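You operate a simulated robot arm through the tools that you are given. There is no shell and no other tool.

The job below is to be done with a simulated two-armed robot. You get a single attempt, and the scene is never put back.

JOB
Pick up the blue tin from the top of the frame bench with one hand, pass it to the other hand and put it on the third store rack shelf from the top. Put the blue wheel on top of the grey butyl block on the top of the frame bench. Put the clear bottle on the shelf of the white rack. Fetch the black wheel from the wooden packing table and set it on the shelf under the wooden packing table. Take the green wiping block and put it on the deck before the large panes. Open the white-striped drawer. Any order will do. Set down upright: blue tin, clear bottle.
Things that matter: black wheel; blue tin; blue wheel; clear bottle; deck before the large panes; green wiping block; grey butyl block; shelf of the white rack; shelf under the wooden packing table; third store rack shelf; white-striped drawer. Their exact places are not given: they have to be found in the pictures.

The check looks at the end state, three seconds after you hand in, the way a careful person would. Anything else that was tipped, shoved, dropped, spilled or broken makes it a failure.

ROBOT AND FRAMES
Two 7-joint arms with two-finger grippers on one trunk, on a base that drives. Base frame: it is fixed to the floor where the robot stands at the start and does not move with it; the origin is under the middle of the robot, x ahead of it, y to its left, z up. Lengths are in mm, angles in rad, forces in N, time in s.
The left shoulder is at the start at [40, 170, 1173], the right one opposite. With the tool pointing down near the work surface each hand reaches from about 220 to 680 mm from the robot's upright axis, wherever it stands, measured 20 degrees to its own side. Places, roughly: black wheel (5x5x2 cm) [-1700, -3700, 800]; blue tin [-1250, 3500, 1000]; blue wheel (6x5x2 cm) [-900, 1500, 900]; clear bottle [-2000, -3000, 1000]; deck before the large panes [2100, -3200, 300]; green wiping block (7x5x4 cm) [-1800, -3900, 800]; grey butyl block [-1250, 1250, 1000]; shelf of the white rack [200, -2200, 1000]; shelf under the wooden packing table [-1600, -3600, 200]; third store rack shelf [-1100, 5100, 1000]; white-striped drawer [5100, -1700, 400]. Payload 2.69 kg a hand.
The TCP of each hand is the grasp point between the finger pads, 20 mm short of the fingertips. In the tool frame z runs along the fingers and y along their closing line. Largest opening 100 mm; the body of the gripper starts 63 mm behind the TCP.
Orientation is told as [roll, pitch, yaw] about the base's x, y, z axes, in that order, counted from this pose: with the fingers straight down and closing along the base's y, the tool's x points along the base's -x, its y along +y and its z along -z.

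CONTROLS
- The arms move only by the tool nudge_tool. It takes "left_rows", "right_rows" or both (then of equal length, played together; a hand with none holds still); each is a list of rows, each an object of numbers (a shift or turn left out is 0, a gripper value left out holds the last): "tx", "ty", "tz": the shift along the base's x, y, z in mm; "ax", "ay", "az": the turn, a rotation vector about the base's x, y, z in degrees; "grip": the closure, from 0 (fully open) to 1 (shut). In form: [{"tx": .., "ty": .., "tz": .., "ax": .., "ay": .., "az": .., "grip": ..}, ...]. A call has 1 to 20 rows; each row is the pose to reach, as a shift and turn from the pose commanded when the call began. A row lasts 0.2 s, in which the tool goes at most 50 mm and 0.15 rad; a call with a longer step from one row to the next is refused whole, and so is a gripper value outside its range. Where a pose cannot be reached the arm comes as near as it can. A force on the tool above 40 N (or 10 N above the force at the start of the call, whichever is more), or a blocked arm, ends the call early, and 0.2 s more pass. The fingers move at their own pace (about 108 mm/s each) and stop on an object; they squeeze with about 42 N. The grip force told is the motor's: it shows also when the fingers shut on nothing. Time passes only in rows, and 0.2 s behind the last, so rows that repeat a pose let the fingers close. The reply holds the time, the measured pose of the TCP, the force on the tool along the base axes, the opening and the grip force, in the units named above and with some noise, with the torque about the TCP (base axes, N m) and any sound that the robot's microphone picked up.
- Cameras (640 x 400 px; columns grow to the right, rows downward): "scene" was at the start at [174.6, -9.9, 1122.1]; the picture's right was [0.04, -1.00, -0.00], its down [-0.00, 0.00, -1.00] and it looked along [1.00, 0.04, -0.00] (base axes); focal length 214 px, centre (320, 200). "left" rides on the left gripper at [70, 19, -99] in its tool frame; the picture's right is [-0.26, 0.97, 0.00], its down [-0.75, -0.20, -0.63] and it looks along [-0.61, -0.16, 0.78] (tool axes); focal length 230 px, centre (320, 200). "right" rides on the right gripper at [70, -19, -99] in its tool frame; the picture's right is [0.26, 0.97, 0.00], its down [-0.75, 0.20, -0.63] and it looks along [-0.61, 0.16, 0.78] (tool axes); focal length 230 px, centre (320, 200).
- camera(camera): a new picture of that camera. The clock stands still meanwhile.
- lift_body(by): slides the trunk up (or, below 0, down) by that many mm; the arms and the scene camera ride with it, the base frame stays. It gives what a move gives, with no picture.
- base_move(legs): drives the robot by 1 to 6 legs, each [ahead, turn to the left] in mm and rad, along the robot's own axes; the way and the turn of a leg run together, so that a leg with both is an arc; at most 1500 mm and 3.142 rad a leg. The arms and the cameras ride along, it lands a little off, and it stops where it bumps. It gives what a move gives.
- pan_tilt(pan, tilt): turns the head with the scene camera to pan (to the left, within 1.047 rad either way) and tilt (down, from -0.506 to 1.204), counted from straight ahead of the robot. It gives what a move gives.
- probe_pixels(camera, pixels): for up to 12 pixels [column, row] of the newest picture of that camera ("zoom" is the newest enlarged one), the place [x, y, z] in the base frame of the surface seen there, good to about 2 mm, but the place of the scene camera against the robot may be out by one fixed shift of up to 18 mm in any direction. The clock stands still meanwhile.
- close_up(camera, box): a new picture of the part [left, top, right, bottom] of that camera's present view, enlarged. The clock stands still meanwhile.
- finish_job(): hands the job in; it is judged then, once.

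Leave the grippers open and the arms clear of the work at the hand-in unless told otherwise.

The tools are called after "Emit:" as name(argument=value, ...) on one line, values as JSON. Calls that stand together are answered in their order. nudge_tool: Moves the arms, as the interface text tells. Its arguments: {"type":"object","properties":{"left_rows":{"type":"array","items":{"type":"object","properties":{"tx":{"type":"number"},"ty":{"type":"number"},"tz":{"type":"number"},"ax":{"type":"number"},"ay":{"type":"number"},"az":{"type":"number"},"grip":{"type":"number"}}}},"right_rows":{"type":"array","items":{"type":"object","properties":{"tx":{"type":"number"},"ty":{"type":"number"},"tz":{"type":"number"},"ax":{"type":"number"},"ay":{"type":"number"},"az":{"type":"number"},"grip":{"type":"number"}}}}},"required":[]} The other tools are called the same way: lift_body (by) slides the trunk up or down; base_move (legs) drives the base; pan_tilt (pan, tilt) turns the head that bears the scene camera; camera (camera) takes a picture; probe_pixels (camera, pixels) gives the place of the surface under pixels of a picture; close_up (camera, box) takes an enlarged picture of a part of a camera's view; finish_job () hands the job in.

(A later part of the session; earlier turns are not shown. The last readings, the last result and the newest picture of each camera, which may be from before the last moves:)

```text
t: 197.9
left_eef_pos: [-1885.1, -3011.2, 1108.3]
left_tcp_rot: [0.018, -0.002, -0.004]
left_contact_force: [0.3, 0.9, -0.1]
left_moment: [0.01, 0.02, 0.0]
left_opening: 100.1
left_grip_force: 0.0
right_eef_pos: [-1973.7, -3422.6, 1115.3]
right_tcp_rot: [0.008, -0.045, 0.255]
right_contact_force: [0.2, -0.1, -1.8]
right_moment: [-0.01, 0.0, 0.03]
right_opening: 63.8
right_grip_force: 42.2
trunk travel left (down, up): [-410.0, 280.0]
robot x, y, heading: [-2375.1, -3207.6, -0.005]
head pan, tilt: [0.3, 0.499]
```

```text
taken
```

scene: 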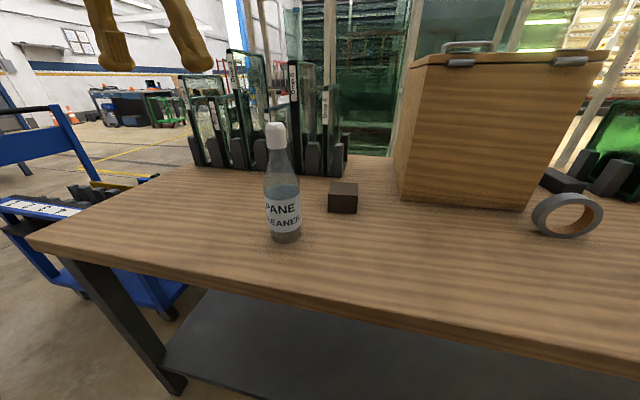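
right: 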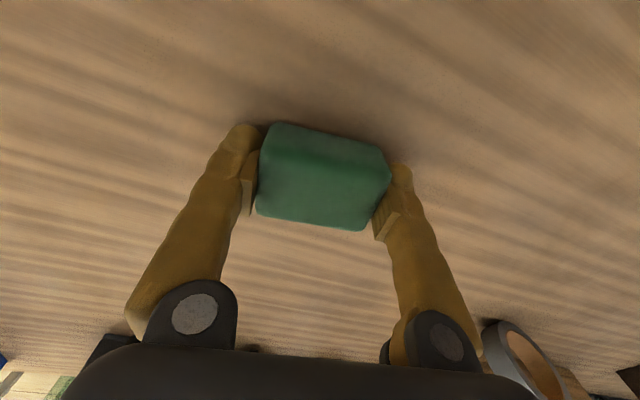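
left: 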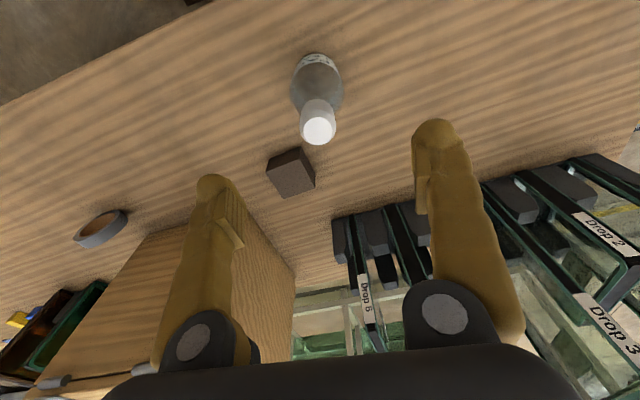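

The cap at (318,130) is nearly on the tool axis. I descend 108 mm (TCP z≈1000, fingers around the cap) with a +3/−2 mm correction, then close.

Emit:
nudge_tool(left_rows=[{"tx": 2, "ty": -1, "tz": -30}, {"tx": 3, "ty": -2, "tz": -60}, {"tx": 3, "ty": -2, "tz": -90}, {"tx": 3, "ty": -2, "tz": -108}, {"tx": 3, "ty": -2, "tz": -108}])

Emit:
camera(camera="left")

Emit:
close_up(camera="scene", box=[210, 50, 390, 250])

```text
t: 199.1
left_eef_pos: [-1879.5, -3013.7, 999.7]
left_tcp_rot: [0.018, -0.001, -0.003]
left_contact_force: [-0.2, 0.1, -0.1]
left_moment: [0.02, 0.02, -0.01]
left_opening: 100.3
left_grip_force: 0.0
right_eef_pos: [-1973.7, -3422.3, 1113.7]
right_tcp_rot: [0.009, -0.044, 0.258]
right_contact_force: [0.1, -0.1, -0.5]
right_moment: [-0.01, -0.02, 0.01]
right_opening: 63.9
right_grip_force: 42.5
trunk travel left (down, up): [-410.0, 280.0]
robot x, y, heading: [-2378.2, -3206.4, -0.002]
head pan, tilt: [0.3, 0.499]
```

```text
taken
```

left: 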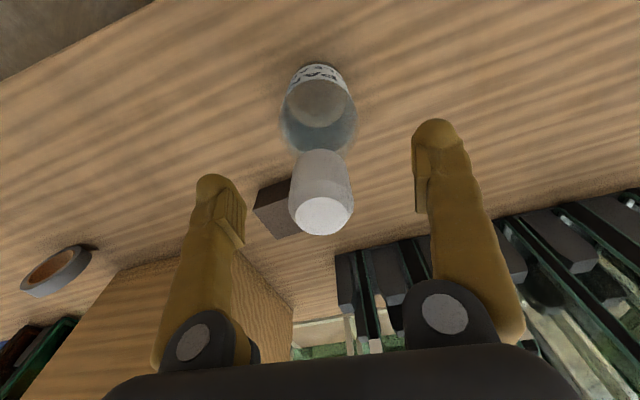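

```text
2.00 times, centred on (300, 150) of scene
```

zoom: 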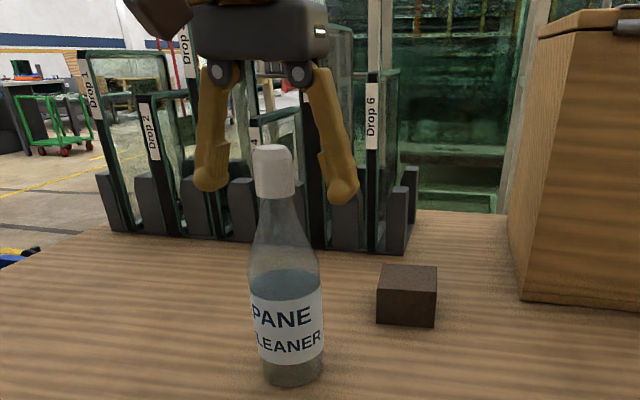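

Cap is centred within 2 mm. I shift +2 mm in y and close the left gripper.

Emit:
nudge_tool(left_rows=[{"tx": -1, "ty": 2}, {"tx": -1, "ty": 2, "grip": 0.4}, {"tx": -1, "ty": 2, "grip": 0.6}, {"tx": -1, "ty": 2, "grip": 1}, {"tx": -1, "ty": 2, "grip": 1}, {"tx": -1, "ty": 2, "grip": 1}])

Emit:
camera(camera="left")

```text
t: 200.5
left_eef_pos: [-1881.0, -3010.7, 999.6]
left_tcp_rot: [0.017, -0.004, -0.004]
left_contact_force: [0.9, -1.0, 0.2]
left_moment: [-0.05, -0.08, -0.01]
left_opening: 30.4
left_grip_force: 42.5
right_eef_pos: [-1973.5, -3421.1, 1115.7]
right_tcp_rot: [0.01, -0.043, 0.257]
right_contact_force: [0.1, -0.4, -0.3]
right_moment: [0.01, -0.02, 0.03]
right_opening: 63.8
right_grip_force: 41.6
trunk travel left (down, up): [-410.0, 280.0]
robot x, y, heading: [-2376.9, -3210.7, -0.016]
head pan, tilt: [0.3, 0.499]
```

```text
taken
```

left: 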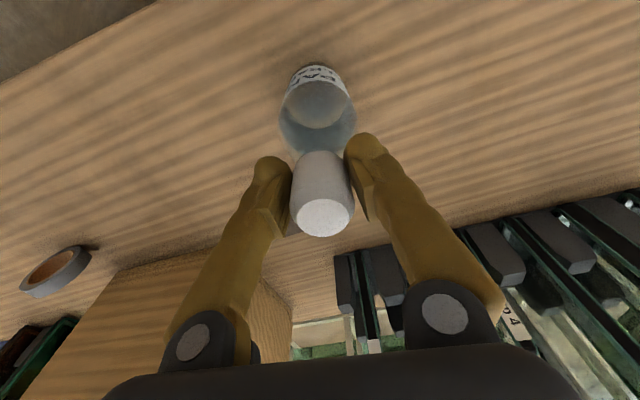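

The bottle is held (30.4 mm, 42 N). I lift it 130 mm and bring it back slightly.

Emit:
nudge_tool(left_rows=[{"tz": 15}, {"tz": 40}, {"tz": 70}, {"tz": 100}, {"tz": 130}, {"tz": 130, "tx": -20}, {"tz": 130, "tx": -40}, {"tz": 130, "tx": -60}, {"tz": 130, "tx": -60}])

Emit:
camera(camera="scene")

```text
t: 202.5
left_eef_pos: [-1941.9, -3010.1, 1128.4]
left_tcp_rot: [0.018, -0.001, -0.003]
left_contact_force: [0.3, -0.4, -2.3]
left_moment: [-0.03, 0.03, -0.03]
left_opening: 30.3
left_grip_force: 42.5
right_eef_pos: [-1972.3, -3422.3, 1114.8]
right_tcp_rot: [0.011, -0.044, 0.256]
right_contact_force: [0.1, 0.8, 0.3]
right_moment: [-0.03, -0.01, 0.01]
right_opening: 63.8
right_grip_force: 41.5
trunk travel left (down, up): [-410.0, 280.0]
robot x, y, heading: [-2380.2, -3208.2, -0.007]
head pan, tilt: [0.3, 0.499]
```

```text
taken
```

scene: 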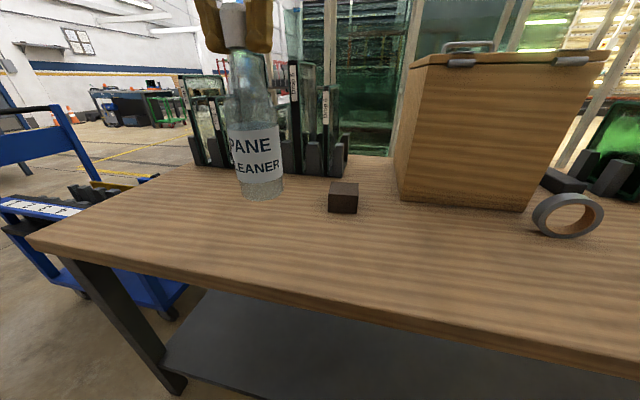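

Bottle lifted cleanly. Now I turn left to face +y and look along the way out past the blue cart.

Emit:
base_move(legs=[[0, 1.575]])

Emit:
pan_tilt(pan=-0.2, tilt=0.5)

Emit:
camera(camera="scene")

```text
t: 206.8
left_eef_pos: [-2579.3, -2774.9, 1129.1]
left_tcp_rot: [0.017, -0.001, 1.577]
left_contact_force: [0.1, -0.1, -3.4]
left_moment: [-0.03, 0.01, -0.01]
left_opening: 29.9
left_grip_force: 41.7
right_eef_pos: [-2169.4, -2801.5, 1114.7]
right_tcp_rot: [0.009, -0.043, 1.837]
right_contact_force: [0.0, -0.3, 0.2]
right_moment: [-0.01, 0.0, 0.0]
right_opening: 63.8
right_grip_force: 41.7
trunk travel left (down, up): [-410.0, 280.0]
robot x, y, heading: [-2365.2, -3209.1, 1.57]
head pan, tilt: [0.3, 0.499]
```

```text
t: 207.8
left_eef_pos: [-2579.6, -2791.6, 1136.5]
left_tcp_rot: [0.018, -0.015, 1.58]
left_contact_force: [-0.5, -0.7, -2.6]
left_moment: [0.0, 0.0, 0.0]
left_opening: 30.0
left_grip_force: 42.0
right_eef_pos: [-2168.1, -2818.6, 1119.8]
right_tcp_rot: [0.004, -0.057, 1.839]
right_contact_force: [-0.7, 1.0, 0.5]
right_moment: [-0.03, 0.01, 0.01]
right_opening: 63.9
right_grip_force: 41.9
trunk travel left (down, up): [-410.0, 280.0]
robot x, y, heading: [-2367.7, -3211.1, 1.571]
head pan, tilt: [-0.201, 0.499]
```

```text
taken
```

scene: 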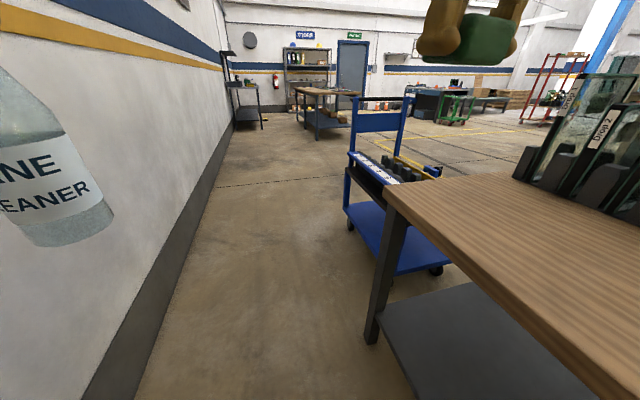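

The gap between cart and wall looks wide. I probe cart's wall-side edge, the wall base and the table's corner.

Emit:
probe_pixels(camera="scene", pixels=[[350, 228], [347, 195], [352, 155], [354, 120], [406, 115], [205, 205], [170, 290], [387, 195], [370, 338], [230, 130], [262, 125], [440, 270]])

```text
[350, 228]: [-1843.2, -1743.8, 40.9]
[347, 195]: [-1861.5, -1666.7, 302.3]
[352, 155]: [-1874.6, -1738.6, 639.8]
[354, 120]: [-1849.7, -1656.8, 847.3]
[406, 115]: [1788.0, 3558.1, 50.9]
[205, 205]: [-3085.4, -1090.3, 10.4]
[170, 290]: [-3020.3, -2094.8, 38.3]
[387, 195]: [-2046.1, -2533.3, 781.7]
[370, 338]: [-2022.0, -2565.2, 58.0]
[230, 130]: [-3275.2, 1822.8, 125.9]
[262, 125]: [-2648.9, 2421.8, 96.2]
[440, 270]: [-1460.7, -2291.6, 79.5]
```

Wide enough: cart edge x≈−1870, wall ≈−3020. I push both hands 40 mm ahead again to stay clear of my body, then drive out to y≈−760 and turn towards the aisle.

Emit:
nudge_tool(left_rows=[{"ty": 15}, {"ty": 30}, {"ty": 45}, {"ty": 45}], right_rows=[{"ty": 15}, {"ty": 30}, {"ty": 50}, {"ty": 60}])

Emit:
base_move(legs=[[1500, 0], [950, 0], [0, -1.876]])

```text
t: 208.8
left_eef_pos: [-2579.5, -2747.3, 1136.2]
left_tcp_rot: [0.017, -0.018, 1.578]
left_contact_force: [-0.3, 0.5, -2.8]
left_moment: [-0.01, -0.05, 0.01]
left_opening: 30.0
left_grip_force: 42.4
right_eef_pos: [-2168.9, -2761.0, 1121.8]
right_tcp_rot: [0.006, -0.058, 1.837]
right_contact_force: [-0.4, -0.8, -0.3]
right_moment: [0.01, 0.04, 0.0]
right_opening: 63.7
right_grip_force: 41.8
trunk travel left (down, up): [-410.0, 280.0]
robot x, y, heading: [-2365.3, -3206.5, 1.571]
head pan, tilt: [-0.201, 0.499]
```

```text
t: 225.4
left_eef_pos: [-1897.3, -677.5, 1136.6]
left_tcp_rot: [0.018, -0.015, -0.275]
left_contact_force: [-0.2, -1.0, -2.8]
left_moment: [0.0, 0.0, 0.01]
left_opening: 29.8
left_grip_force: 41.9
right_eef_pos: [-2022.0, -1070.6, 1122.0]
right_tcp_rot: [0.008, -0.058, -0.01]
right_contact_force: [0.6, 0.4, -0.1]
right_moment: [-0.02, 0.01, 0.0]
right_opening: 63.9
right_grip_force: 42.3
trunk travel left (down, up): [-410.0, 280.0]
robot x, y, heading: [-2397.9, -740.7, -0.278]
head pan, tilt: [-0.201, 0.499]
```

Good. Now I drive on to about (−650,−1300), down the aisle to y≈−2050 and turn to face the rack (+x).

Emit:
base_move(legs=[[0, -0.031], [1500, 0], [330, 0], [0, -1.262], [740, 0], [0, 1.571]])

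Emit:
pan_tilt(pan=0.0, tilt=0.2)

Emit:
camera(camera="scene")

```text
t: 245.7
left_eef_pos: [-203.6, -1815.4, 1142.0]
left_tcp_rot: [0.018, -0.034, 0.022]
left_contact_force: [0.0, 0.7, -3.8]
left_moment: [-0.03, 0.04, 0.02]
left_opening: 29.8
left_grip_force: 42.1
right_eef_pos: [-207.9, -2226.2, 1128.2]
right_tcp_rot: [-0.001, -0.075, 0.284]
right_contact_force: [0.8, -0.2, -0.5]
right_moment: [0.01, -0.01, -0.01]
right_opening: 63.9
right_grip_force: 42.2
trunk travel left (down, up): [-410.0, 280.0]
robot x, y, heading: [-639.6, -2034.5, 0.017]
head pan, tilt: [-0.201, 0.499]
```

```text
t: 246.5
left_eef_pos: [-220.0, -1815.6, 1149.5]
left_tcp_rot: [0.02, -0.05, 0.023]
left_contact_force: [-0.9, 0.4, -3.2]
left_moment: [0.04, -0.01, -0.03]
left_opening: 30.0
left_grip_force: 41.7
right_eef_pos: [-224.6, -2228.3, 1134.2]
right_tcp_rot: [-0.002, -0.09, 0.285]
right_contact_force: [-0.5, 0.3, -0.4]
right_moment: [0.01, 0.03, -0.01]
right_opening: 64.1
right_grip_force: 42.2
trunk travel left (down, up): [-410.0, 280.0]
robot x, y, heading: [-639.8, -2030.2, 0.023]
head pan, tilt: [0.0, 0.201]
```

```text
taken
```

scene: 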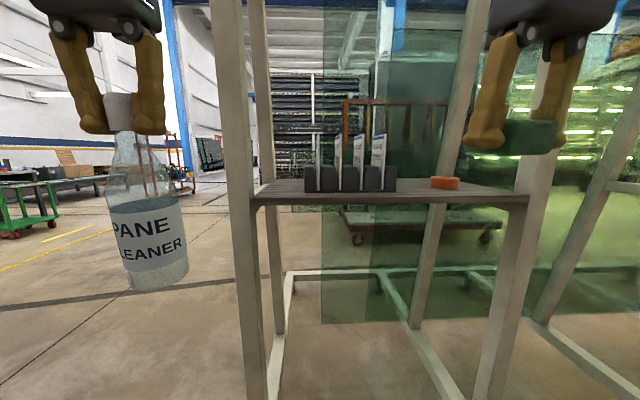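

The shelf holds a grey sample stand (cols 305–397) and the orange roll (445); free spots are left (262–303), middle (400–430), and right (462–515). I probe and enlarge.

Emit:
probe_pixels(camera="scene", pixels=[[256, 197], [521, 200], [285, 187], [308, 180], [396, 184], [430, 185], [459, 186], [415, 188], [490, 192], [470, 130], [240, 100], [270, 120]])

Emit:
close_up(camera="scene", box=[230, 120, 540, 240])

```text
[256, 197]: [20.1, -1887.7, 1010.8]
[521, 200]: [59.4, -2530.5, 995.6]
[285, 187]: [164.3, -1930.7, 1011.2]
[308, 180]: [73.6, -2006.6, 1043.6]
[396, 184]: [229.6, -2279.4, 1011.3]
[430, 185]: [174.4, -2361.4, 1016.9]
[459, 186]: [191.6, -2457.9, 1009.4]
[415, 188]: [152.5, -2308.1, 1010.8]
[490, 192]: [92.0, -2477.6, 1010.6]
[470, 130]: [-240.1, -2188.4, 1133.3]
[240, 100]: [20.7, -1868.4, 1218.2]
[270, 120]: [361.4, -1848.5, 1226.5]
```

```text
2.06 times, centred on (385, 180) of scene
```

zoom: 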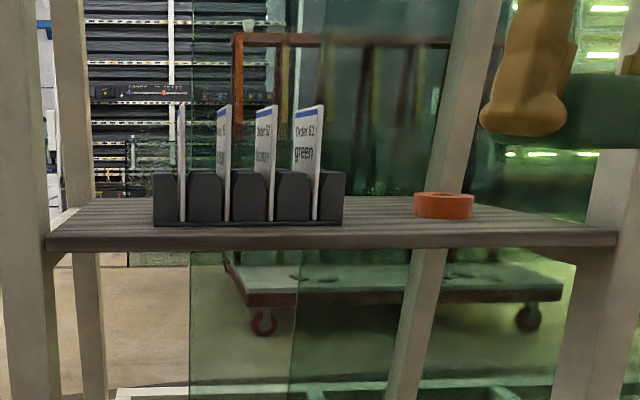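

I check the gap between the stand and the tape roll with the right hand's camera, which faces it.

Emit:
camera(camera="right")

Emit:
probe_pixels(camera="scene", pixels=[[394, 190], [391, 180], [432, 184], [445, 188], [457, 184], [400, 197], [450, 200], [420, 180], [330, 191], [420, 187]])

```text
taken
```

right: 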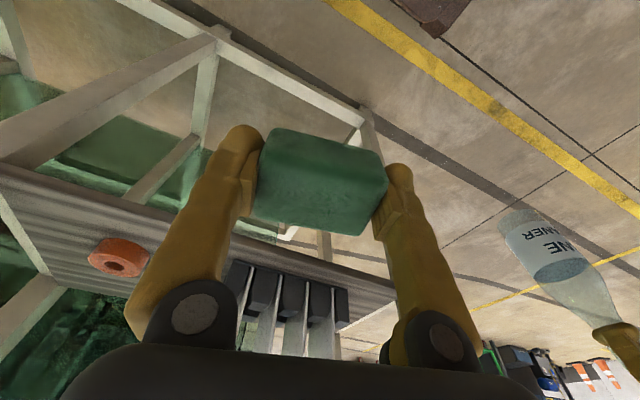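

```text
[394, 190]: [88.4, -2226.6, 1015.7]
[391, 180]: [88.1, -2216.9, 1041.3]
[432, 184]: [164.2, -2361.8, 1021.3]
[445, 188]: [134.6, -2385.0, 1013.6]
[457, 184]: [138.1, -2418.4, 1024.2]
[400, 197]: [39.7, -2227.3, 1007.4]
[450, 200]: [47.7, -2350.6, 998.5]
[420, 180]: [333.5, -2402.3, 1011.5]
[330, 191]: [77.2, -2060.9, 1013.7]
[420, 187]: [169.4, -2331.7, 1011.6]
```

The gap between stand (to y≈−2227) and tape (from y≈−2350) is ~120 mm: enough for the bottle at y≈−2280. I shift the robot sideways to y≈−2495 (turn, drive 465, turn back).

Emit:
base_move(legs=[[0, -1.594], [465, 0], [0, 1.571]])

Emit:
pan_tilt(pan=0.3, tilt=0.2)

Emit:
camera(camera="scene")

Emit:
camera(camera="left")

```text
t: 257.2
left_eef_pos: [-218.4, -2284.4, 1150.3]
left_tcp_rot: [0.017, -0.049, 0.008]
left_contact_force: [-0.6, 0.1, -2.4]
left_moment: [0.0, 0.02, -0.04]
left_opening: 29.9
left_grip_force: 42.1
right_eef_pos: [-229.1, -2697.1, 1134.4]
right_tcp_rot: [-0.003, -0.09, 0.269]
right_contact_force: [0.4, 0.6, -0.5]
right_moment: [0.0, -0.01, 0.01]
right_opening: 63.7
right_grip_force: 41.8
trunk travel left (down, up): [-410.0, 280.0]
robot x, y, heading: [-646.1, -2508.9, -0.001]
head pan, tilt: [0.0, 0.201]
```

```text
t: 258.0
left_eef_pos: [-238.5, -2284.8, 1157.1]
left_tcp_rot: [0.018, -0.067, 0.006]
left_contact_force: [-1.4, -0.2, -3.1]
left_moment: [-0.02, 0.04, 0.01]
left_opening: 29.8
left_grip_force: 41.9
right_eef_pos: [-248.4, -2697.9, 1141.2]
right_tcp_rot: [-0.007, -0.107, 0.27]
right_contact_force: [0.0, 0.1, -0.6]
right_moment: [0.04, -0.01, 0.01]
right_opening: 63.9
right_grip_force: 42.1
trunk travel left (down, up): [-410.0, 280.0]
robot x, y, heading: [-642.0, -2504.5, 0.0]
head pan, tilt: [0.3, 0.201]
```

```text
taken
```

scene: 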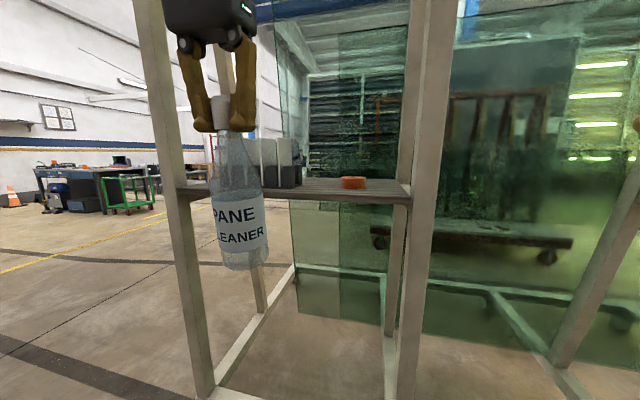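

```text
taken
```

left: 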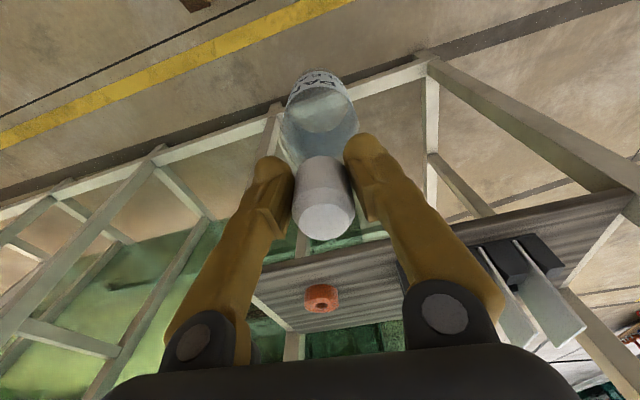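

From the left hand camera I probe the tape roll (322,298), the shelf edge and the stand.

Emit:
probe_pixels(camera="left", pixels=[[322, 297], [305, 300], [339, 296], [322, 310], [480, 250], [470, 262], [500, 330], [440, 245], [600, 196], [565, 260], [585, 330], [290, 262]])

Emit:
close_up(camera="left", box=[240, 180, 640, 360])

```text
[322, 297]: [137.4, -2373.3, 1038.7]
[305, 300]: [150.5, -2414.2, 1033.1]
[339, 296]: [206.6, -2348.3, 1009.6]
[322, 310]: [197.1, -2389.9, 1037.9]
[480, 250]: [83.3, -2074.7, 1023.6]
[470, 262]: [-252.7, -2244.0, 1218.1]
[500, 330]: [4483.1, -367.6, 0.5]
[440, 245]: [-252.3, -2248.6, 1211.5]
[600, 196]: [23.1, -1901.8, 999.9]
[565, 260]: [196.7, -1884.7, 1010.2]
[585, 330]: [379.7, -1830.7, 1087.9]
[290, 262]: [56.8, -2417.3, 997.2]
```

```text
1.60 times, centred on (440, 270) of left
```

zoom: 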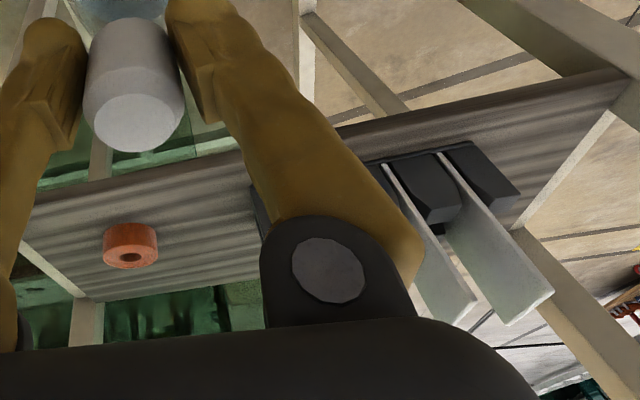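

I probe the stand's right end, visible at about (398,261) left of the finger.

Emit:
probe_pixels(camera="left", pixels=[[399, 262], [402, 268], [394, 262], [388, 262], [405, 285], [380, 275], [398, 275], [370, 250]])

```text
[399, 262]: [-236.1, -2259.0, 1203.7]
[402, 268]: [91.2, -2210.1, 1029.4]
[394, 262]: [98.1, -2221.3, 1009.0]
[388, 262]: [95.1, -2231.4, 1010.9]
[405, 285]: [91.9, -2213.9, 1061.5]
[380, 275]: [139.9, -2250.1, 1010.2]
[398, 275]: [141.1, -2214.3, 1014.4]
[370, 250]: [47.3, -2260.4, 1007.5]
```

Gap centre is y≈−2282; the shelf's front edge is x≈45. I raise the trunk 110 mm so the bottle bottom clears the shelf, straighten both tools, and look again.

Emit:
lift_body(by=110)

Emit:
nudge_tool(left_rows=[{"tx": 5, "ay": 1}, {"tx": 10, "ay": 2}, {"tx": 15, "ay": 3}, {"tx": 20, "ay": 3.8}, {"tx": 20, "ay": 3.8}], right_rows=[{"tx": 5, "ay": 1.5}, {"tx": 10, "ay": 3}, {"tx": 15, "ay": 4.5}, {"tx": 20, "ay": 6}, {"tx": 20, "ay": 6}])

```text
t: 259.4
left_eef_pos: [-236.3, -2285.3, 1266.3]
left_tcp_rot: [0.016, -0.064, 0.007]
left_contact_force: [0.0, -0.3, -2.9]
left_moment: [-0.05, 0.03, 0.01]
left_opening: 29.7
left_grip_force: 41.7
right_eef_pos: [-246.4, -2696.1, 1251.5]
right_tcp_rot: [-0.009, -0.105, 0.27]
right_contact_force: [0.0, 0.1, 0.1]
right_moment: [0.02, 0.0, -0.01]
right_opening: 63.8
right_grip_force: 42.6
trunk travel left (down, up): [-520.0, 170.0]
robot x, y, heading: [-642.8, -2504.6, 0.002]
head pan, tilt: [0.3, 0.201]
```

```text
t: 260.6
left_eef_pos: [-216.7, -2284.5, 1266.3]
left_tcp_rot: [0.017, 0.002, 0.008]
left_contact_force: [-0.5, -0.4, -2.7]
left_moment: [0.02, 0.0, -0.02]
left_opening: 29.9
left_grip_force: 42.3
right_eef_pos: [-227.5, -2696.9, 1252.0]
right_tcp_rot: [0.02, -0.003, 0.27]
right_contact_force: [0.3, -0.1, -0.6]
right_moment: [0.03, -0.03, 0.0]
right_opening: 64.0
right_grip_force: 41.9
trunk travel left (down, up): [-520.0, 170.0]
robot x, y, heading: [-639.7, -2505.9, 0.006]
head pan, tilt: [0.3, 0.201]
```

Upright again. I drive 270 mm ahead toward the shelf.

Emit:
base_move(legs=[[270, 0]])

Emit:
camera(camera="scene")

Emit:
camera(camera="left")

```text
t: 262.6
left_eef_pos: [56.4, -2283.5, 1264.4]
left_tcp_rot: [0.018, 0.002, 0.008]
left_contact_force: [0.3, -0.3, -3.0]
left_moment: [0.0, 0.05, 0.01]
left_opening: 30.0
left_grip_force: 42.4
right_eef_pos: [46.1, -2695.8, 1250.4]
right_tcp_rot: [0.019, -0.003, 0.269]
right_contact_force: [-0.2, -0.4, -0.3]
right_moment: [0.01, 0.03, 0.03]
right_opening: 63.7
right_grip_force: 41.8
trunk travel left (down, up): [-520.0, 170.0]
robot x, y, heading: [-371.6, -2506.9, 0.005]
head pan, tilt: [0.3, 0.201]
```

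```text
taken
```

scene: 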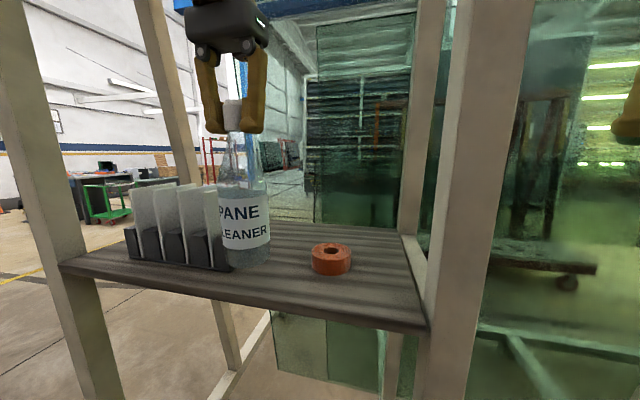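

```text
taken
```

left: 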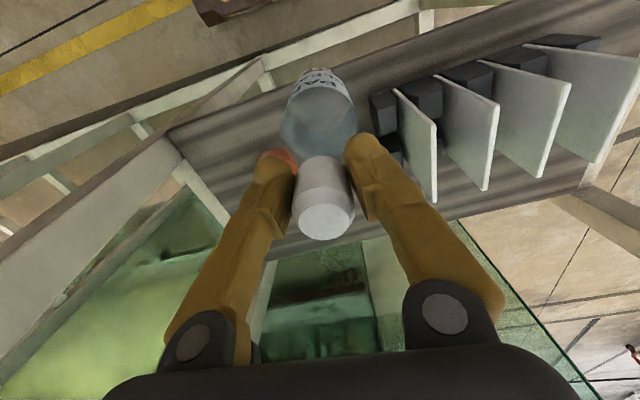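

The bottle hovers above the shelf. I probe the rightmost sample plate and the shelf around the target before lowering.

Emit:
probe_pixels(camera="left", pixels=[[436, 195], [434, 130], [396, 92], [376, 105], [374, 125], [390, 130], [262, 155], [275, 140], [350, 60], [400, 45], [412, 170]])

```text
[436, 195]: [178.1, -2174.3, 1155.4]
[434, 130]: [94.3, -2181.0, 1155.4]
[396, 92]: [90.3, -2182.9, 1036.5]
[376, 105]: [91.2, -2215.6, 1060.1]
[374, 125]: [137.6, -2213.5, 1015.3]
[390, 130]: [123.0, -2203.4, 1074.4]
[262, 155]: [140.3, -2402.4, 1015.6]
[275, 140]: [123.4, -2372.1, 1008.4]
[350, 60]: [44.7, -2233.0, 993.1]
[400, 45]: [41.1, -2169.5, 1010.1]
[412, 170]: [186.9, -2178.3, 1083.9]
```

Plenty of clearance (plate at y≈−2180, stand end −2214). I move the bottle to x≈132 and lower to just above the shelf.

Emit:
nudge_tool(left_rows=[{"tx": 20}, {"tx": 40}, {"tx": 60}, {"tx": 76}, {"tx": 76}, {"tx": 76}])

```text
t: 263.9
left_eef_pos: [111.4, -2284.1, 1273.1]
left_tcp_rot: [0.018, -0.016, 0.008]
left_contact_force: [0.9, 0.2, -3.7]
left_moment: [0.01, 0.0, -0.02]
left_opening: 29.7
left_grip_force: 42.3
right_eef_pos: [25.6, -2696.5, 1257.8]
right_tcp_rot: [0.015, -0.021, 0.268]
right_contact_force: [-0.7, 0.1, -0.3]
right_moment: [0.01, 0.03, 0.0]
right_opening: 63.7
right_grip_force: 41.8
trunk travel left (down, up): [-520.0, 170.0]
robot x, y, heading: [-368.6, -2505.6, 0.003]
head pan, tilt: [0.3, 0.201]
```

Now at x=111, z=1273 (the usual ~20 mm slide-back). I add +20 in x and go down 55 mm.

Emit:
nudge_tool(left_rows=[{"tx": 10, "ay": 0.5}, {"tx": 20, "tz": -15, "ay": 0.9}, {"tx": 20, "tz": -30, "ay": 0.9}, {"tx": 20, "tz": -45, "ay": 0.9}, {"tx": 20, "tz": -55, "ay": 0.9}, {"tx": 20, "tz": -55, "ay": 0.9}])

Emit:
camera(camera="scene")

Emit:
camera(camera="left")

```text
t: 265.4
left_eef_pos: [130.9, -2284.5, 1217.4]
left_tcp_rot: [0.018, 0.001, 0.009]
left_contact_force: [-0.5, 0.1, -2.8]
left_moment: [0.02, 0.0, -0.04]
left_opening: 30.1
left_grip_force: 41.9
right_eef_pos: [25.2, -2696.0, 1257.6]
right_tcp_rot: [0.014, -0.019, 0.267]
right_contact_force: [-0.6, -1.1, 0.1]
right_moment: [0.0, 0.02, -0.01]
right_opening: 64.0
right_grip_force: 42.2
trunk travel left (down, up): [-520.0, 170.0]
robot x, y, heading: [-371.8, -2505.5, 0.007]
head pan, tilt: [0.3, 0.201]
```

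```text
taken
```

scene: 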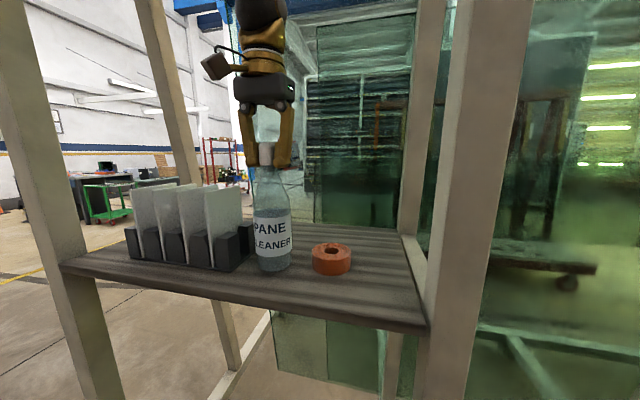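

```text
taken
```

left: 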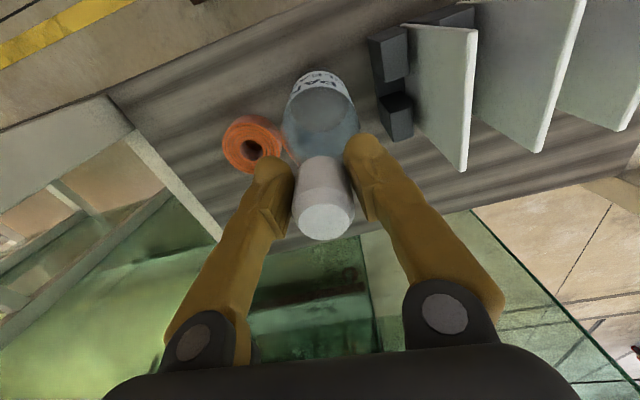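

Well placed between stand and roll, about 7 mm above the shelf. I lower slowly and watch the force.

Emit:
nudge_tool(left_rows=[{"tz": -3}, {"tz": -5}, {"tz": -6}, {"tz": -6}])

```text
t: 266.4
left_eef_pos: [131.9, -2283.3, 1210.6]
left_tcp_rot: [0.02, 0.002, 0.009]
left_contact_force: [-0.3, 0.8, -3.3]
left_moment: [-0.01, 0.01, 0.0]
left_opening: 29.9
left_grip_force: 41.9
right_eef_pos: [25.3, -2695.7, 1256.9]
right_tcp_rot: [0.016, -0.018, 0.269]
right_contact_force: [-0.8, 0.3, 0.5]
right_moment: [-0.01, 0.0, 0.01]
right_opening: 63.7
right_grip_force: 42.1
trunk travel left (down, up): [-520.0, 170.0]
robot x, y, heading: [-373.8, -2503.6, 0.001]
head pan, tilt: [0.3, 0.201]
```

Still hanging free (−3.3 N). I lower another 2 mm and again.

Emit:
nudge_tool(left_rows=[{"tz": -1}, {"tz": -2}, {"tz": -2}])

Emit:
close_up(camera="scene", box=[220, 180, 360, 300])

```text
t: 267.1
left_eef_pos: [130.8, -2284.8, 1212.5]
left_tcp_rot: [0.018, -0.002, 0.008]
left_contact_force: [0.1, 1.7, 13.9]
left_moment: [0.02, 0.46, -0.03]
left_opening: 30.0
left_grip_force: 42.2
right_eef_pos: [24.9, -2697.7, 1258.7]
right_tcp_rot: [0.016, -0.02, 0.267]
right_contact_force: [0.9, 0.1, -0.9]
right_moment: [-0.02, 0.0, -0.04]
right_opening: 63.6
right_grip_force: 42.3
trunk travel left (down, up): [-520.0, 170.0]
robot x, y, heading: [-374.8, -2504.2, 0.003]
head pan, tilt: [0.3, 0.201]
```

```text
3.33 times, centred on (290, 240) of scene
```

zoom: 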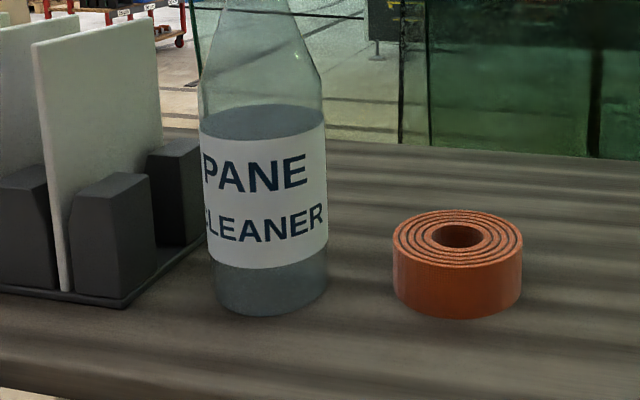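

Contact: +14 N, the bottle stands on the shelf. I relieve by 1 mm and open the gripper gently.

Emit:
nudge_tool(left_rows=[{"tz": 1}, {"tz": 1, "grip": 0.66}, {"tz": 1, "grip": 0.55}, {"tz": 1, "grip": 0.4}, {"tz": 1, "grip": 0.3}, {"tz": 1, "grip": 0.3}])

Emit:
camera(camera="left")

```text
t: 268.6
left_eef_pos: [131.8, -2284.2, 1211.3]
left_tcp_rot: [0.017, 0.002, 0.011]
left_contact_force: [0.1, 0.3, 0.3]
left_moment: [0.0, -0.01, 0.01]
left_opening: 69.6
left_grip_force: 0.1
right_eef_pos: [26.2, -2696.6, 1257.0]
right_tcp_rot: [0.016, -0.019, 0.268]
right_contact_force: [0.3, 0.3, -1.5]
right_moment: [-0.02, -0.02, 0.0]
right_opening: 63.5
right_grip_force: 42.8
trunk travel left (down, up): [-520.0, 170.0]
robot x, y, heading: [-370.6, -2506.6, 0.003]
head pan, tilt: [0.3, 0.201]
```

```text
taken
```

left: 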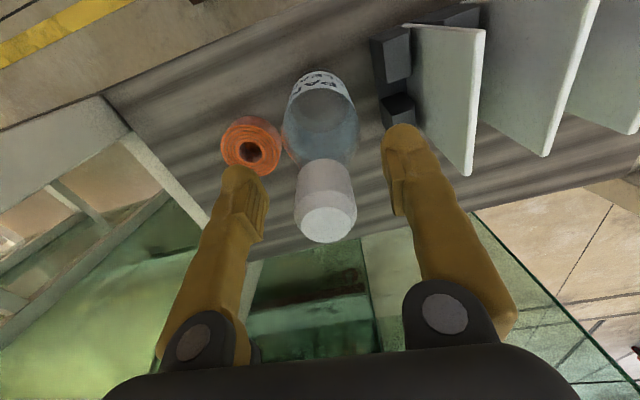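

Bottle stands free. I raise the left hand straight up 85 mm, then pull back.

Emit:
nudge_tool(left_rows=[{"tz": 20}, {"tz": 40}, {"tz": 60}, {"tz": 85}, {"tz": 85}, {"tz": 85, "tx": -15}, {"tz": 85, "tx": -30}])

Emit:
camera(camera="scene")

```text
t: 270.1
left_eef_pos: [100.8, -2282.9, 1295.6]
left_tcp_rot: [0.018, 0.001, 0.009]
left_contact_force: [-1.1, 0.9, 0.3]
left_moment: [0.02, 0.0, -0.04]
left_opening: 70.0
left_grip_force: 0.2
right_eef_pos: [26.2, -2696.6, 1257.4]
right_tcp_rot: [0.016, -0.02, 0.269]
right_contact_force: [0.3, -0.5, 0.0]
right_moment: [0.01, -0.02, -0.03]
right_opening: 63.9
right_grip_force: 41.6
trunk travel left (down, up): [-520.0, 170.0]
robot x, y, heading: [-373.8, -2506.4, 0.008]
head pan, tilt: [0.3, 0.201]
```

```text
taken
```

scene: 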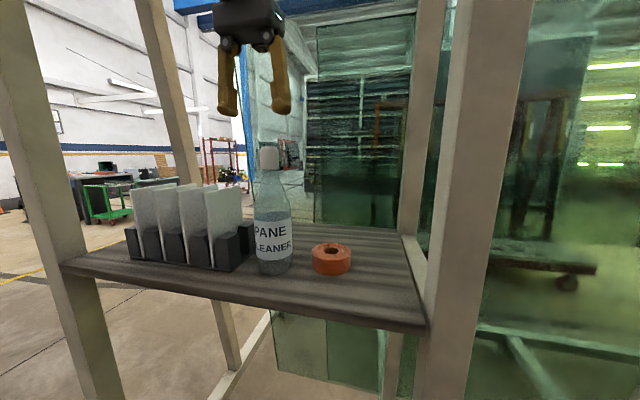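

The bottle stands upright on the shelf. I back off 270 mm, lower the trunk to the driving height, and push the hands out a bit.

Emit:
base_move(legs=[[-270, 0]])

Emit:
lift_body(by=-120)

Emit:
nudge_tool(left_rows=[{"tz": -20, "grip": 0}, {"tz": -40}, {"tz": -60, "tx": -10}, {"tz": -60, "tx": -10}], right_rows=[{"tx": 10, "tz": -10}, {"tx": 20, "tz": -20}, {"tx": 35, "tz": -30}, {"tx": 50, "tz": -30}])

```text
t: 272.1
left_eef_pos: [-168.7, -2286.4, 1295.4]
left_tcp_rot: [0.02, 0.0, 0.006]
left_contact_force: [0.7, 0.2, 0.4]
left_moment: [-0.02, -0.02, 0.03]
left_opening: 69.8
left_grip_force: 0.1
right_eef_pos: [-243.5, -2697.7, 1256.9]
right_tcp_rot: [0.016, -0.021, 0.267]
right_contact_force: [0.3, -0.9, -0.2]
right_moment: [-0.01, -0.04, 0.03]
right_opening: 63.5
right_grip_force: 42.4
trunk travel left (down, up): [-520.0, 170.0]
robot x, y, heading: [-642.4, -2510.0, 0.002]
head pan, tilt: [0.3, 0.201]
```

```text
t: 273.6
left_eef_pos: [-187.1, -2285.1, 1182.8]
left_tcp_rot: [0.018, -0.017, 0.006]
left_contact_force: [-0.6, 0.5, 0.2]
left_moment: [0.0, 0.0, -0.01]
left_opening: 70.1
left_grip_force: 0.0
right_eef_pos: [-265.2, -2696.8, 1134.6]
right_tcp_rot: [0.018, -0.013, 0.27]
right_contact_force: [-0.9, -0.1, -1.8]
right_moment: [-0.04, -0.02, -0.02]
right_opening: 63.7
right_grip_force: 42.0
trunk travel left (down, up): [-400.0, 290.0]
robot x, y, heading: [-642.5, -2510.3, -0.001]
head pan, tilt: [0.3, 0.201]
```

```text
t: 274.6
left_eef_pos: [-195.9, -2285.7, 1124.2]
left_tcp_rot: [0.02, -0.013, 0.008]
left_contact_force: [-0.1, -0.3, -0.3]
left_moment: [0.03, -0.05, 0.0]
left_opening: 100.0
left_grip_force: 0.1
right_eef_pos: [-212.7, -2697.5, 1113.6]
right_tcp_rot: [0.01, -0.035, 0.268]
right_contact_force: [-0.4, 0.3, -0.6]
right_moment: [0.03, -0.01, -0.01]
right_opening: 63.6
right_grip_force: 42.0
trunk travel left (down, up): [-400.0, 290.0]
robot x, y, heading: [-641.9, -2508.3, 0.005]
head pan, tilt: [0.3, 0.201]
```

Next: the green block to the deck. I drive around the near end of the white rack: to (−640,−1000), then along +x to x≈860.

Emit:
base_move(legs=[[0, 1.566], [1500, 0], [0, -1.571], [1500, 0]])

Emit:
pan_tilt(pan=-0.8, tilt=0.3)

Emit:
camera(camera="scene")

```text
t: 296.9
left_eef_pos: [1319.5, -781.1, 1123.0]
left_tcp_rot: [0.021, -0.017, 0.005]
left_contact_force: [0.9, -0.2, 0.0]
left_moment: [0.01, 0.03, -0.01]
left_opening: 100.0
left_grip_force: 0.1
right_eef_pos: [1301.6, -1194.3, 1112.5]
right_tcp_rot: [0.008, -0.036, 0.265]
right_contact_force: [-0.1, 0.8, 0.2]
right_moment: [0.02, 0.0, 0.01]
right_opening: 63.5
right_grip_force: 42.2
trunk travel left (down, up): [-400.0, 290.0]
robot x, y, heading: [876.3, -1002.4, -0.003]
head pan, tilt: [0.3, 0.201]
```

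```text
t: 298.2
left_eef_pos: [1301.9, -782.4, 1130.3]
left_tcp_rot: [0.019, -0.032, 0.005]
left_contact_force: [-0.1, -0.7, -1.0]
left_moment: [0.0, -0.01, -0.06]
left_opening: 100.0
left_grip_force: 0.1
right_eef_pos: [1286.1, -1192.2, 1119.3]
right_tcp_rot: [0.008, -0.051, 0.265]
right_contact_force: [0.0, -0.3, -1.3]
right_moment: [0.01, 0.04, 0.02]
right_opening: 63.8
right_grip_force: 42.0
trunk travel left (down, up): [-400.0, 290.0]
robot x, y, heading: [870.8, -1006.0, -0.004]
head pan, tilt: [-0.799, 0.3]
```

```text
taken
```

scene: 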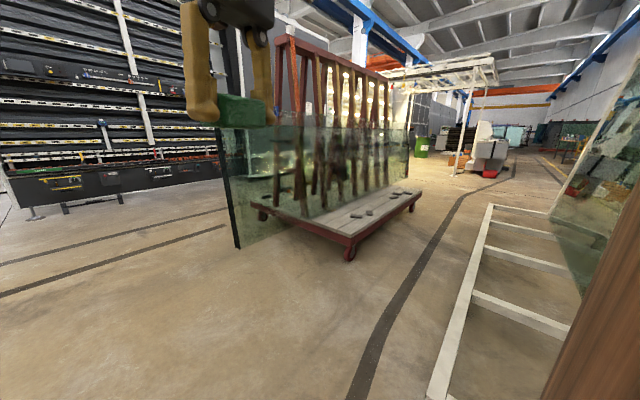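

The red pane cart is ahead right: deck visible at (330–410, 195–235) with dark pads. I enlarge and probe it.

Emit:
close_up(camera="scene", box=[210, 90, 440, 270])

Emit:
probe_pixels(camera="scene", pixels=[[320, 222], [350, 232], [415, 195], [380, 200], [350, 215], [240, 245], [405, 180], [300, 190], [350, 255], [420, 205], [300, 225], [275, 212]])

```text
2.22 times, centred on (325, 180) of scene
```

zoom: 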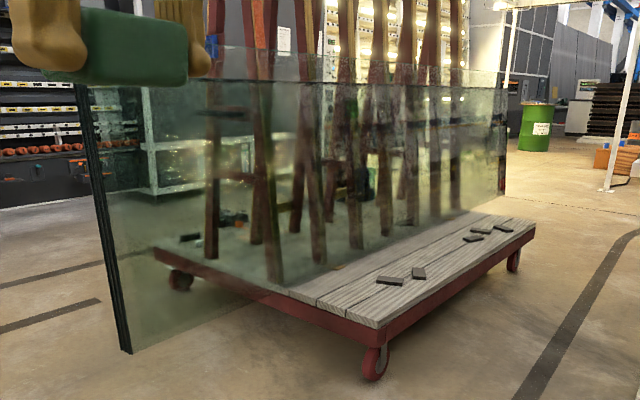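

```text
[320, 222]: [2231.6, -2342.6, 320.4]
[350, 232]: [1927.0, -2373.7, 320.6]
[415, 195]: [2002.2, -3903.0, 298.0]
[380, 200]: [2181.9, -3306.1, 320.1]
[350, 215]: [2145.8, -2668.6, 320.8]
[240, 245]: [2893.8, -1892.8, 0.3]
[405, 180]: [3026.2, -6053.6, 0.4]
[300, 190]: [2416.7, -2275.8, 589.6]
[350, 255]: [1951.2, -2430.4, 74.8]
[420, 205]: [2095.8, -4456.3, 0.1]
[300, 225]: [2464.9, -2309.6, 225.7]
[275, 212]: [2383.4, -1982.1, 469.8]
```

The deck planks lie on this (−x) side of the panes: z≈320, front edge x≈1930–2000, free between the pads around y≈−3050. I drive into the aisle at x≈1540 and down to y≈−2860, then face the deck.

Emit:
base_move(legs=[[0, -0.632], [832, 0], [0, -0.935], [1360, 0], [0, 1.571]])

Emit:
pan_tilt(pan=-0.2, tilt=0.7)

Emit:
camera(camera="scene")

```text
t: 317.2
left_eef_pos: [1974.5, -2617.3, 1129.5]
left_tcp_rot: [0.018, -0.032, 0.032]
left_contact_force: [-0.6, 1.4, -0.8]
left_moment: [0.03, 0.01, -0.01]
left_opening: 100.1
left_grip_force: 0.1
right_eef_pos: [1968.1, -3028.7, 1119.7]
right_tcp_rot: [0.007, -0.051, 0.291]
right_contact_force: [-0.1, -0.1, -0.9]
right_moment: [0.05, -0.01, 0.0]
right_opening: 64.1
right_grip_force: 41.8
trunk travel left (down, up): [-400.0, 290.0]
robot x, y, heading: [1556.9, -2856.5, 0.029]
head pan, tilt: [-0.799, 0.3]
```

```text
t: 318.2
left_eef_pos: [1957.5, -2615.5, 1135.9]
left_tcp_rot: [0.02, -0.047, 0.032]
left_contact_force: [-0.3, -0.2, 0.8]
left_moment: [-0.03, -0.02, 0.01]
left_opening: 100.1
left_grip_force: 0.1
right_eef_pos: [1950.6, -3030.8, 1124.1]
right_tcp_rot: [0.001, -0.064, 0.291]
right_contact_force: [0.7, 0.0, 0.0]
right_moment: [-0.01, 0.04, 0.01]
right_opening: 63.9
right_grip_force: 42.0
trunk travel left (down, up): [-400.0, 290.0]
robot x, y, heading: [1550.1, -2857.0, 0.027]
head pan, tilt: [-0.201, 0.7]
```

```text
taken
```

scene: 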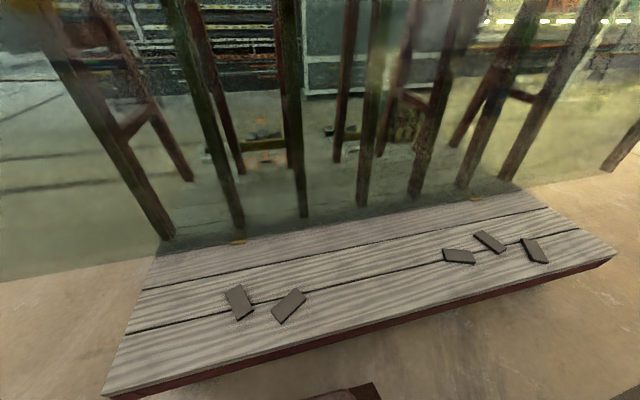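

The deck with five dark pads; free space around (370,278). I probe that, pads, edges and the pane's foot.

Emit:
probe_pixels(camera="scene", pixels=[[370, 278], [370, 300], [370, 325], [370, 222], [300, 300], [445, 258], [370, 250], [240, 300], [340, 285], [350, 120], [200, 245], [480, 200]])

Emit:
camera(camera="right")

```text
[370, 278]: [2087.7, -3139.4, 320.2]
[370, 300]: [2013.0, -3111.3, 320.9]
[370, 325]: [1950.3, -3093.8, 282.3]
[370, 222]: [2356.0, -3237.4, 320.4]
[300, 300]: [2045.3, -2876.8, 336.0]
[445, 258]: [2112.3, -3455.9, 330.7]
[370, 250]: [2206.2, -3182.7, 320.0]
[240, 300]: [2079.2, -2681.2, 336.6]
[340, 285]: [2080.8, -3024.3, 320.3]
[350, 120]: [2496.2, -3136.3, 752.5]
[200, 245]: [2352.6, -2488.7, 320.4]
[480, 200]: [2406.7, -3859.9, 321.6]
```

```text
taken
```

right: 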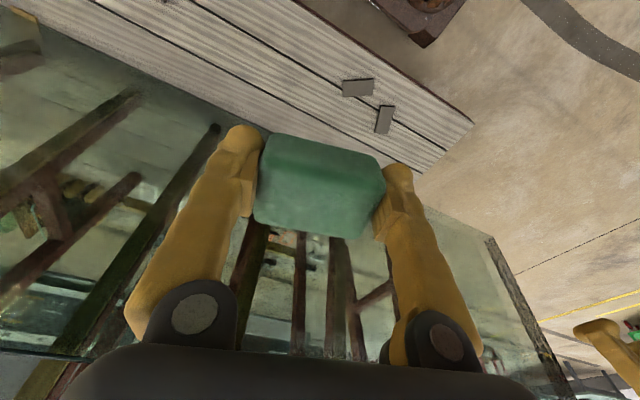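

Target spot: about (2085,−3090), deck z=320. I drive 80 mm ahead and lower the trunk in two stages.

Emit:
base_move(legs=[[80, 0]])

Emit:
lift_body(by=-200)

Emit:
lift_body(by=-190)

Emit:
camera(camera="right")

```text
t: 319.3
left_eef_pos: [2015.1, -2615.7, 1144.0]
left_tcp_rot: [0.018, -0.065, 0.032]
left_contact_force: [2.0, 0.1, 0.0]
left_moment: [-0.02, 0.15, -0.02]
left_opening: 99.8
left_grip_force: 0.1
right_eef_pos: [2010.1, -3028.7, 1132.5]
right_tcp_rot: [-0.004, -0.084, 0.293]
right_contact_force: [0.3, 0.6, -0.1]
right_moment: [-0.02, 0.18, 0.01]
right_opening: 63.9
right_grip_force: 41.6
trunk travel left (down, up): [-400.0, 290.0]
robot x, y, heading: [1634.4, -2854.8, 0.035]
head pan, tilt: [-0.201, 0.7]
```

```text
t: 321.5
left_eef_pos: [2035.0, -2613.6, 936.6]
left_tcp_rot: [0.017, -0.049, 0.033]
left_contact_force: [-0.4, -0.1, -0.5]
left_moment: [0.0, 0.01, 0.02]
left_opening: 99.8
left_grip_force: 0.1
right_eef_pos: [2029.2, -3027.1, 925.4]
right_tcp_rot: [0.002, -0.067, 0.293]
right_contact_force: [0.6, 0.3, -1.5]
right_moment: [0.0, 0.04, -0.02]
right_opening: 63.7
right_grip_force: 41.7
trunk travel left (down, up): [-200.0, 490.0]
robot x, y, heading: [1630.5, -2852.6, 0.025]
head pan, tilt: [-0.201, 0.7]
```

```text
t: 323.5
left_eef_pos: [2033.9, -2614.5, 748.6]
left_tcp_rot: [0.017, -0.051, 0.03]
left_contact_force: [-0.3, -0.1, -0.4]
left_moment: [0.03, 0.03, 0.02]
left_opening: 100.1
left_grip_force: 0.0
right_eef_pos: [2028.8, -3027.1, 736.4]
right_tcp_rot: [0.002, -0.067, 0.292]
right_contact_force: [-0.4, -0.6, -0.6]
right_moment: [0.02, -0.01, -0.04]
right_opening: 63.8
right_grip_force: 42.1
trunk travel left (down, up): [-10.0, 680.0]
robot x, y, heading: [1635.4, -2852.9, 0.024]
head pan, tilt: [-0.201, 0.7]
```

```text
taken
```

right: 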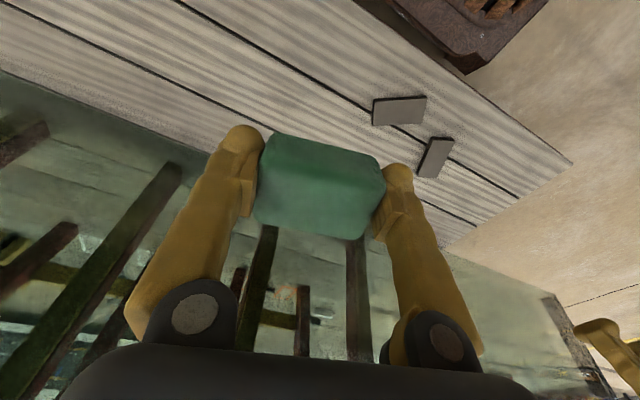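

I lower the block to about z≈365 above the free planks, straightening the tool.

Emit:
nudge_tool(right_rows=[{"tx": 8, "ty": -8, "tz": -35, "ay": 0.5}, {"tx": 16, "ty": -16, "tz": -72, "ay": 1}, {"tx": 24, "ty": -24, "tz": -110, "ay": 1.5}, {"tx": 32, "ty": -32, "tz": -148, "ay": 2}, {"tx": 40, "ty": -40, "tz": -186, "ay": 2.5}, {"tx": 48, "ty": -48, "tz": -224, "ay": 3}, {"tx": 52, "ty": -54, "tz": -262, "ay": 3.5}, {"tx": 52, "ty": -60, "tz": -300, "ay": 3.8}, {"tx": 52, "ty": -60, "tz": -338, "ay": 3.8}, {"tx": 52, "ty": -60, "tz": -370, "ay": 3.8}, {"tx": 52, "ty": -60, "tz": -370, "ay": 3.8}])

Emit:
camera(camera="right")

Emit:
camera(camera="scene")

```text
t: 325.9
left_eef_pos: [2034.8, -2615.4, 748.6]
left_tcp_rot: [0.019, -0.049, 0.03]
left_contact_force: [-0.1, -0.8, 0.0]
left_moment: [0.01, 0.01, 0.01]
left_opening: 99.9
left_grip_force: 0.0
right_eef_pos: [2080.5, -3088.3, 366.8]
right_tcp_rot: [0.02, -0.004, 0.291]
right_contact_force: [-0.1, -0.3, 0.5]
right_moment: [0.02, -0.03, 0.01]
right_opening: 64.1
right_grip_force: 42.3
trunk travel left (down, up): [-10.0, 680.0]
robot x, y, heading: [1633.6, -2851.7, 0.029]
head pan, tilt: [-0.201, 0.7]
```

```text
taken
```

right: 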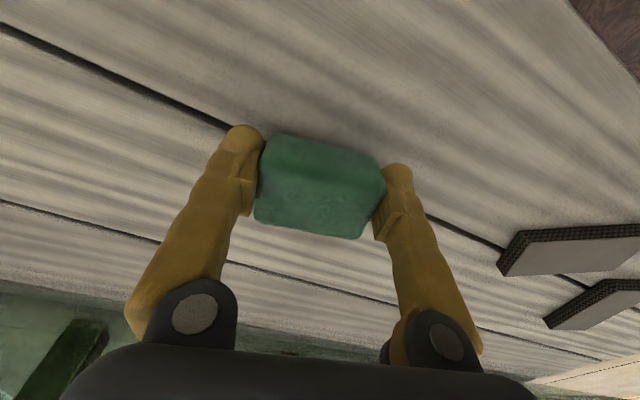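

```text
taken
```

scene: 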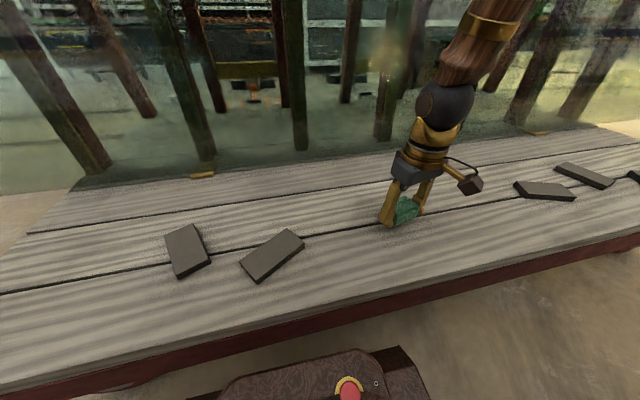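

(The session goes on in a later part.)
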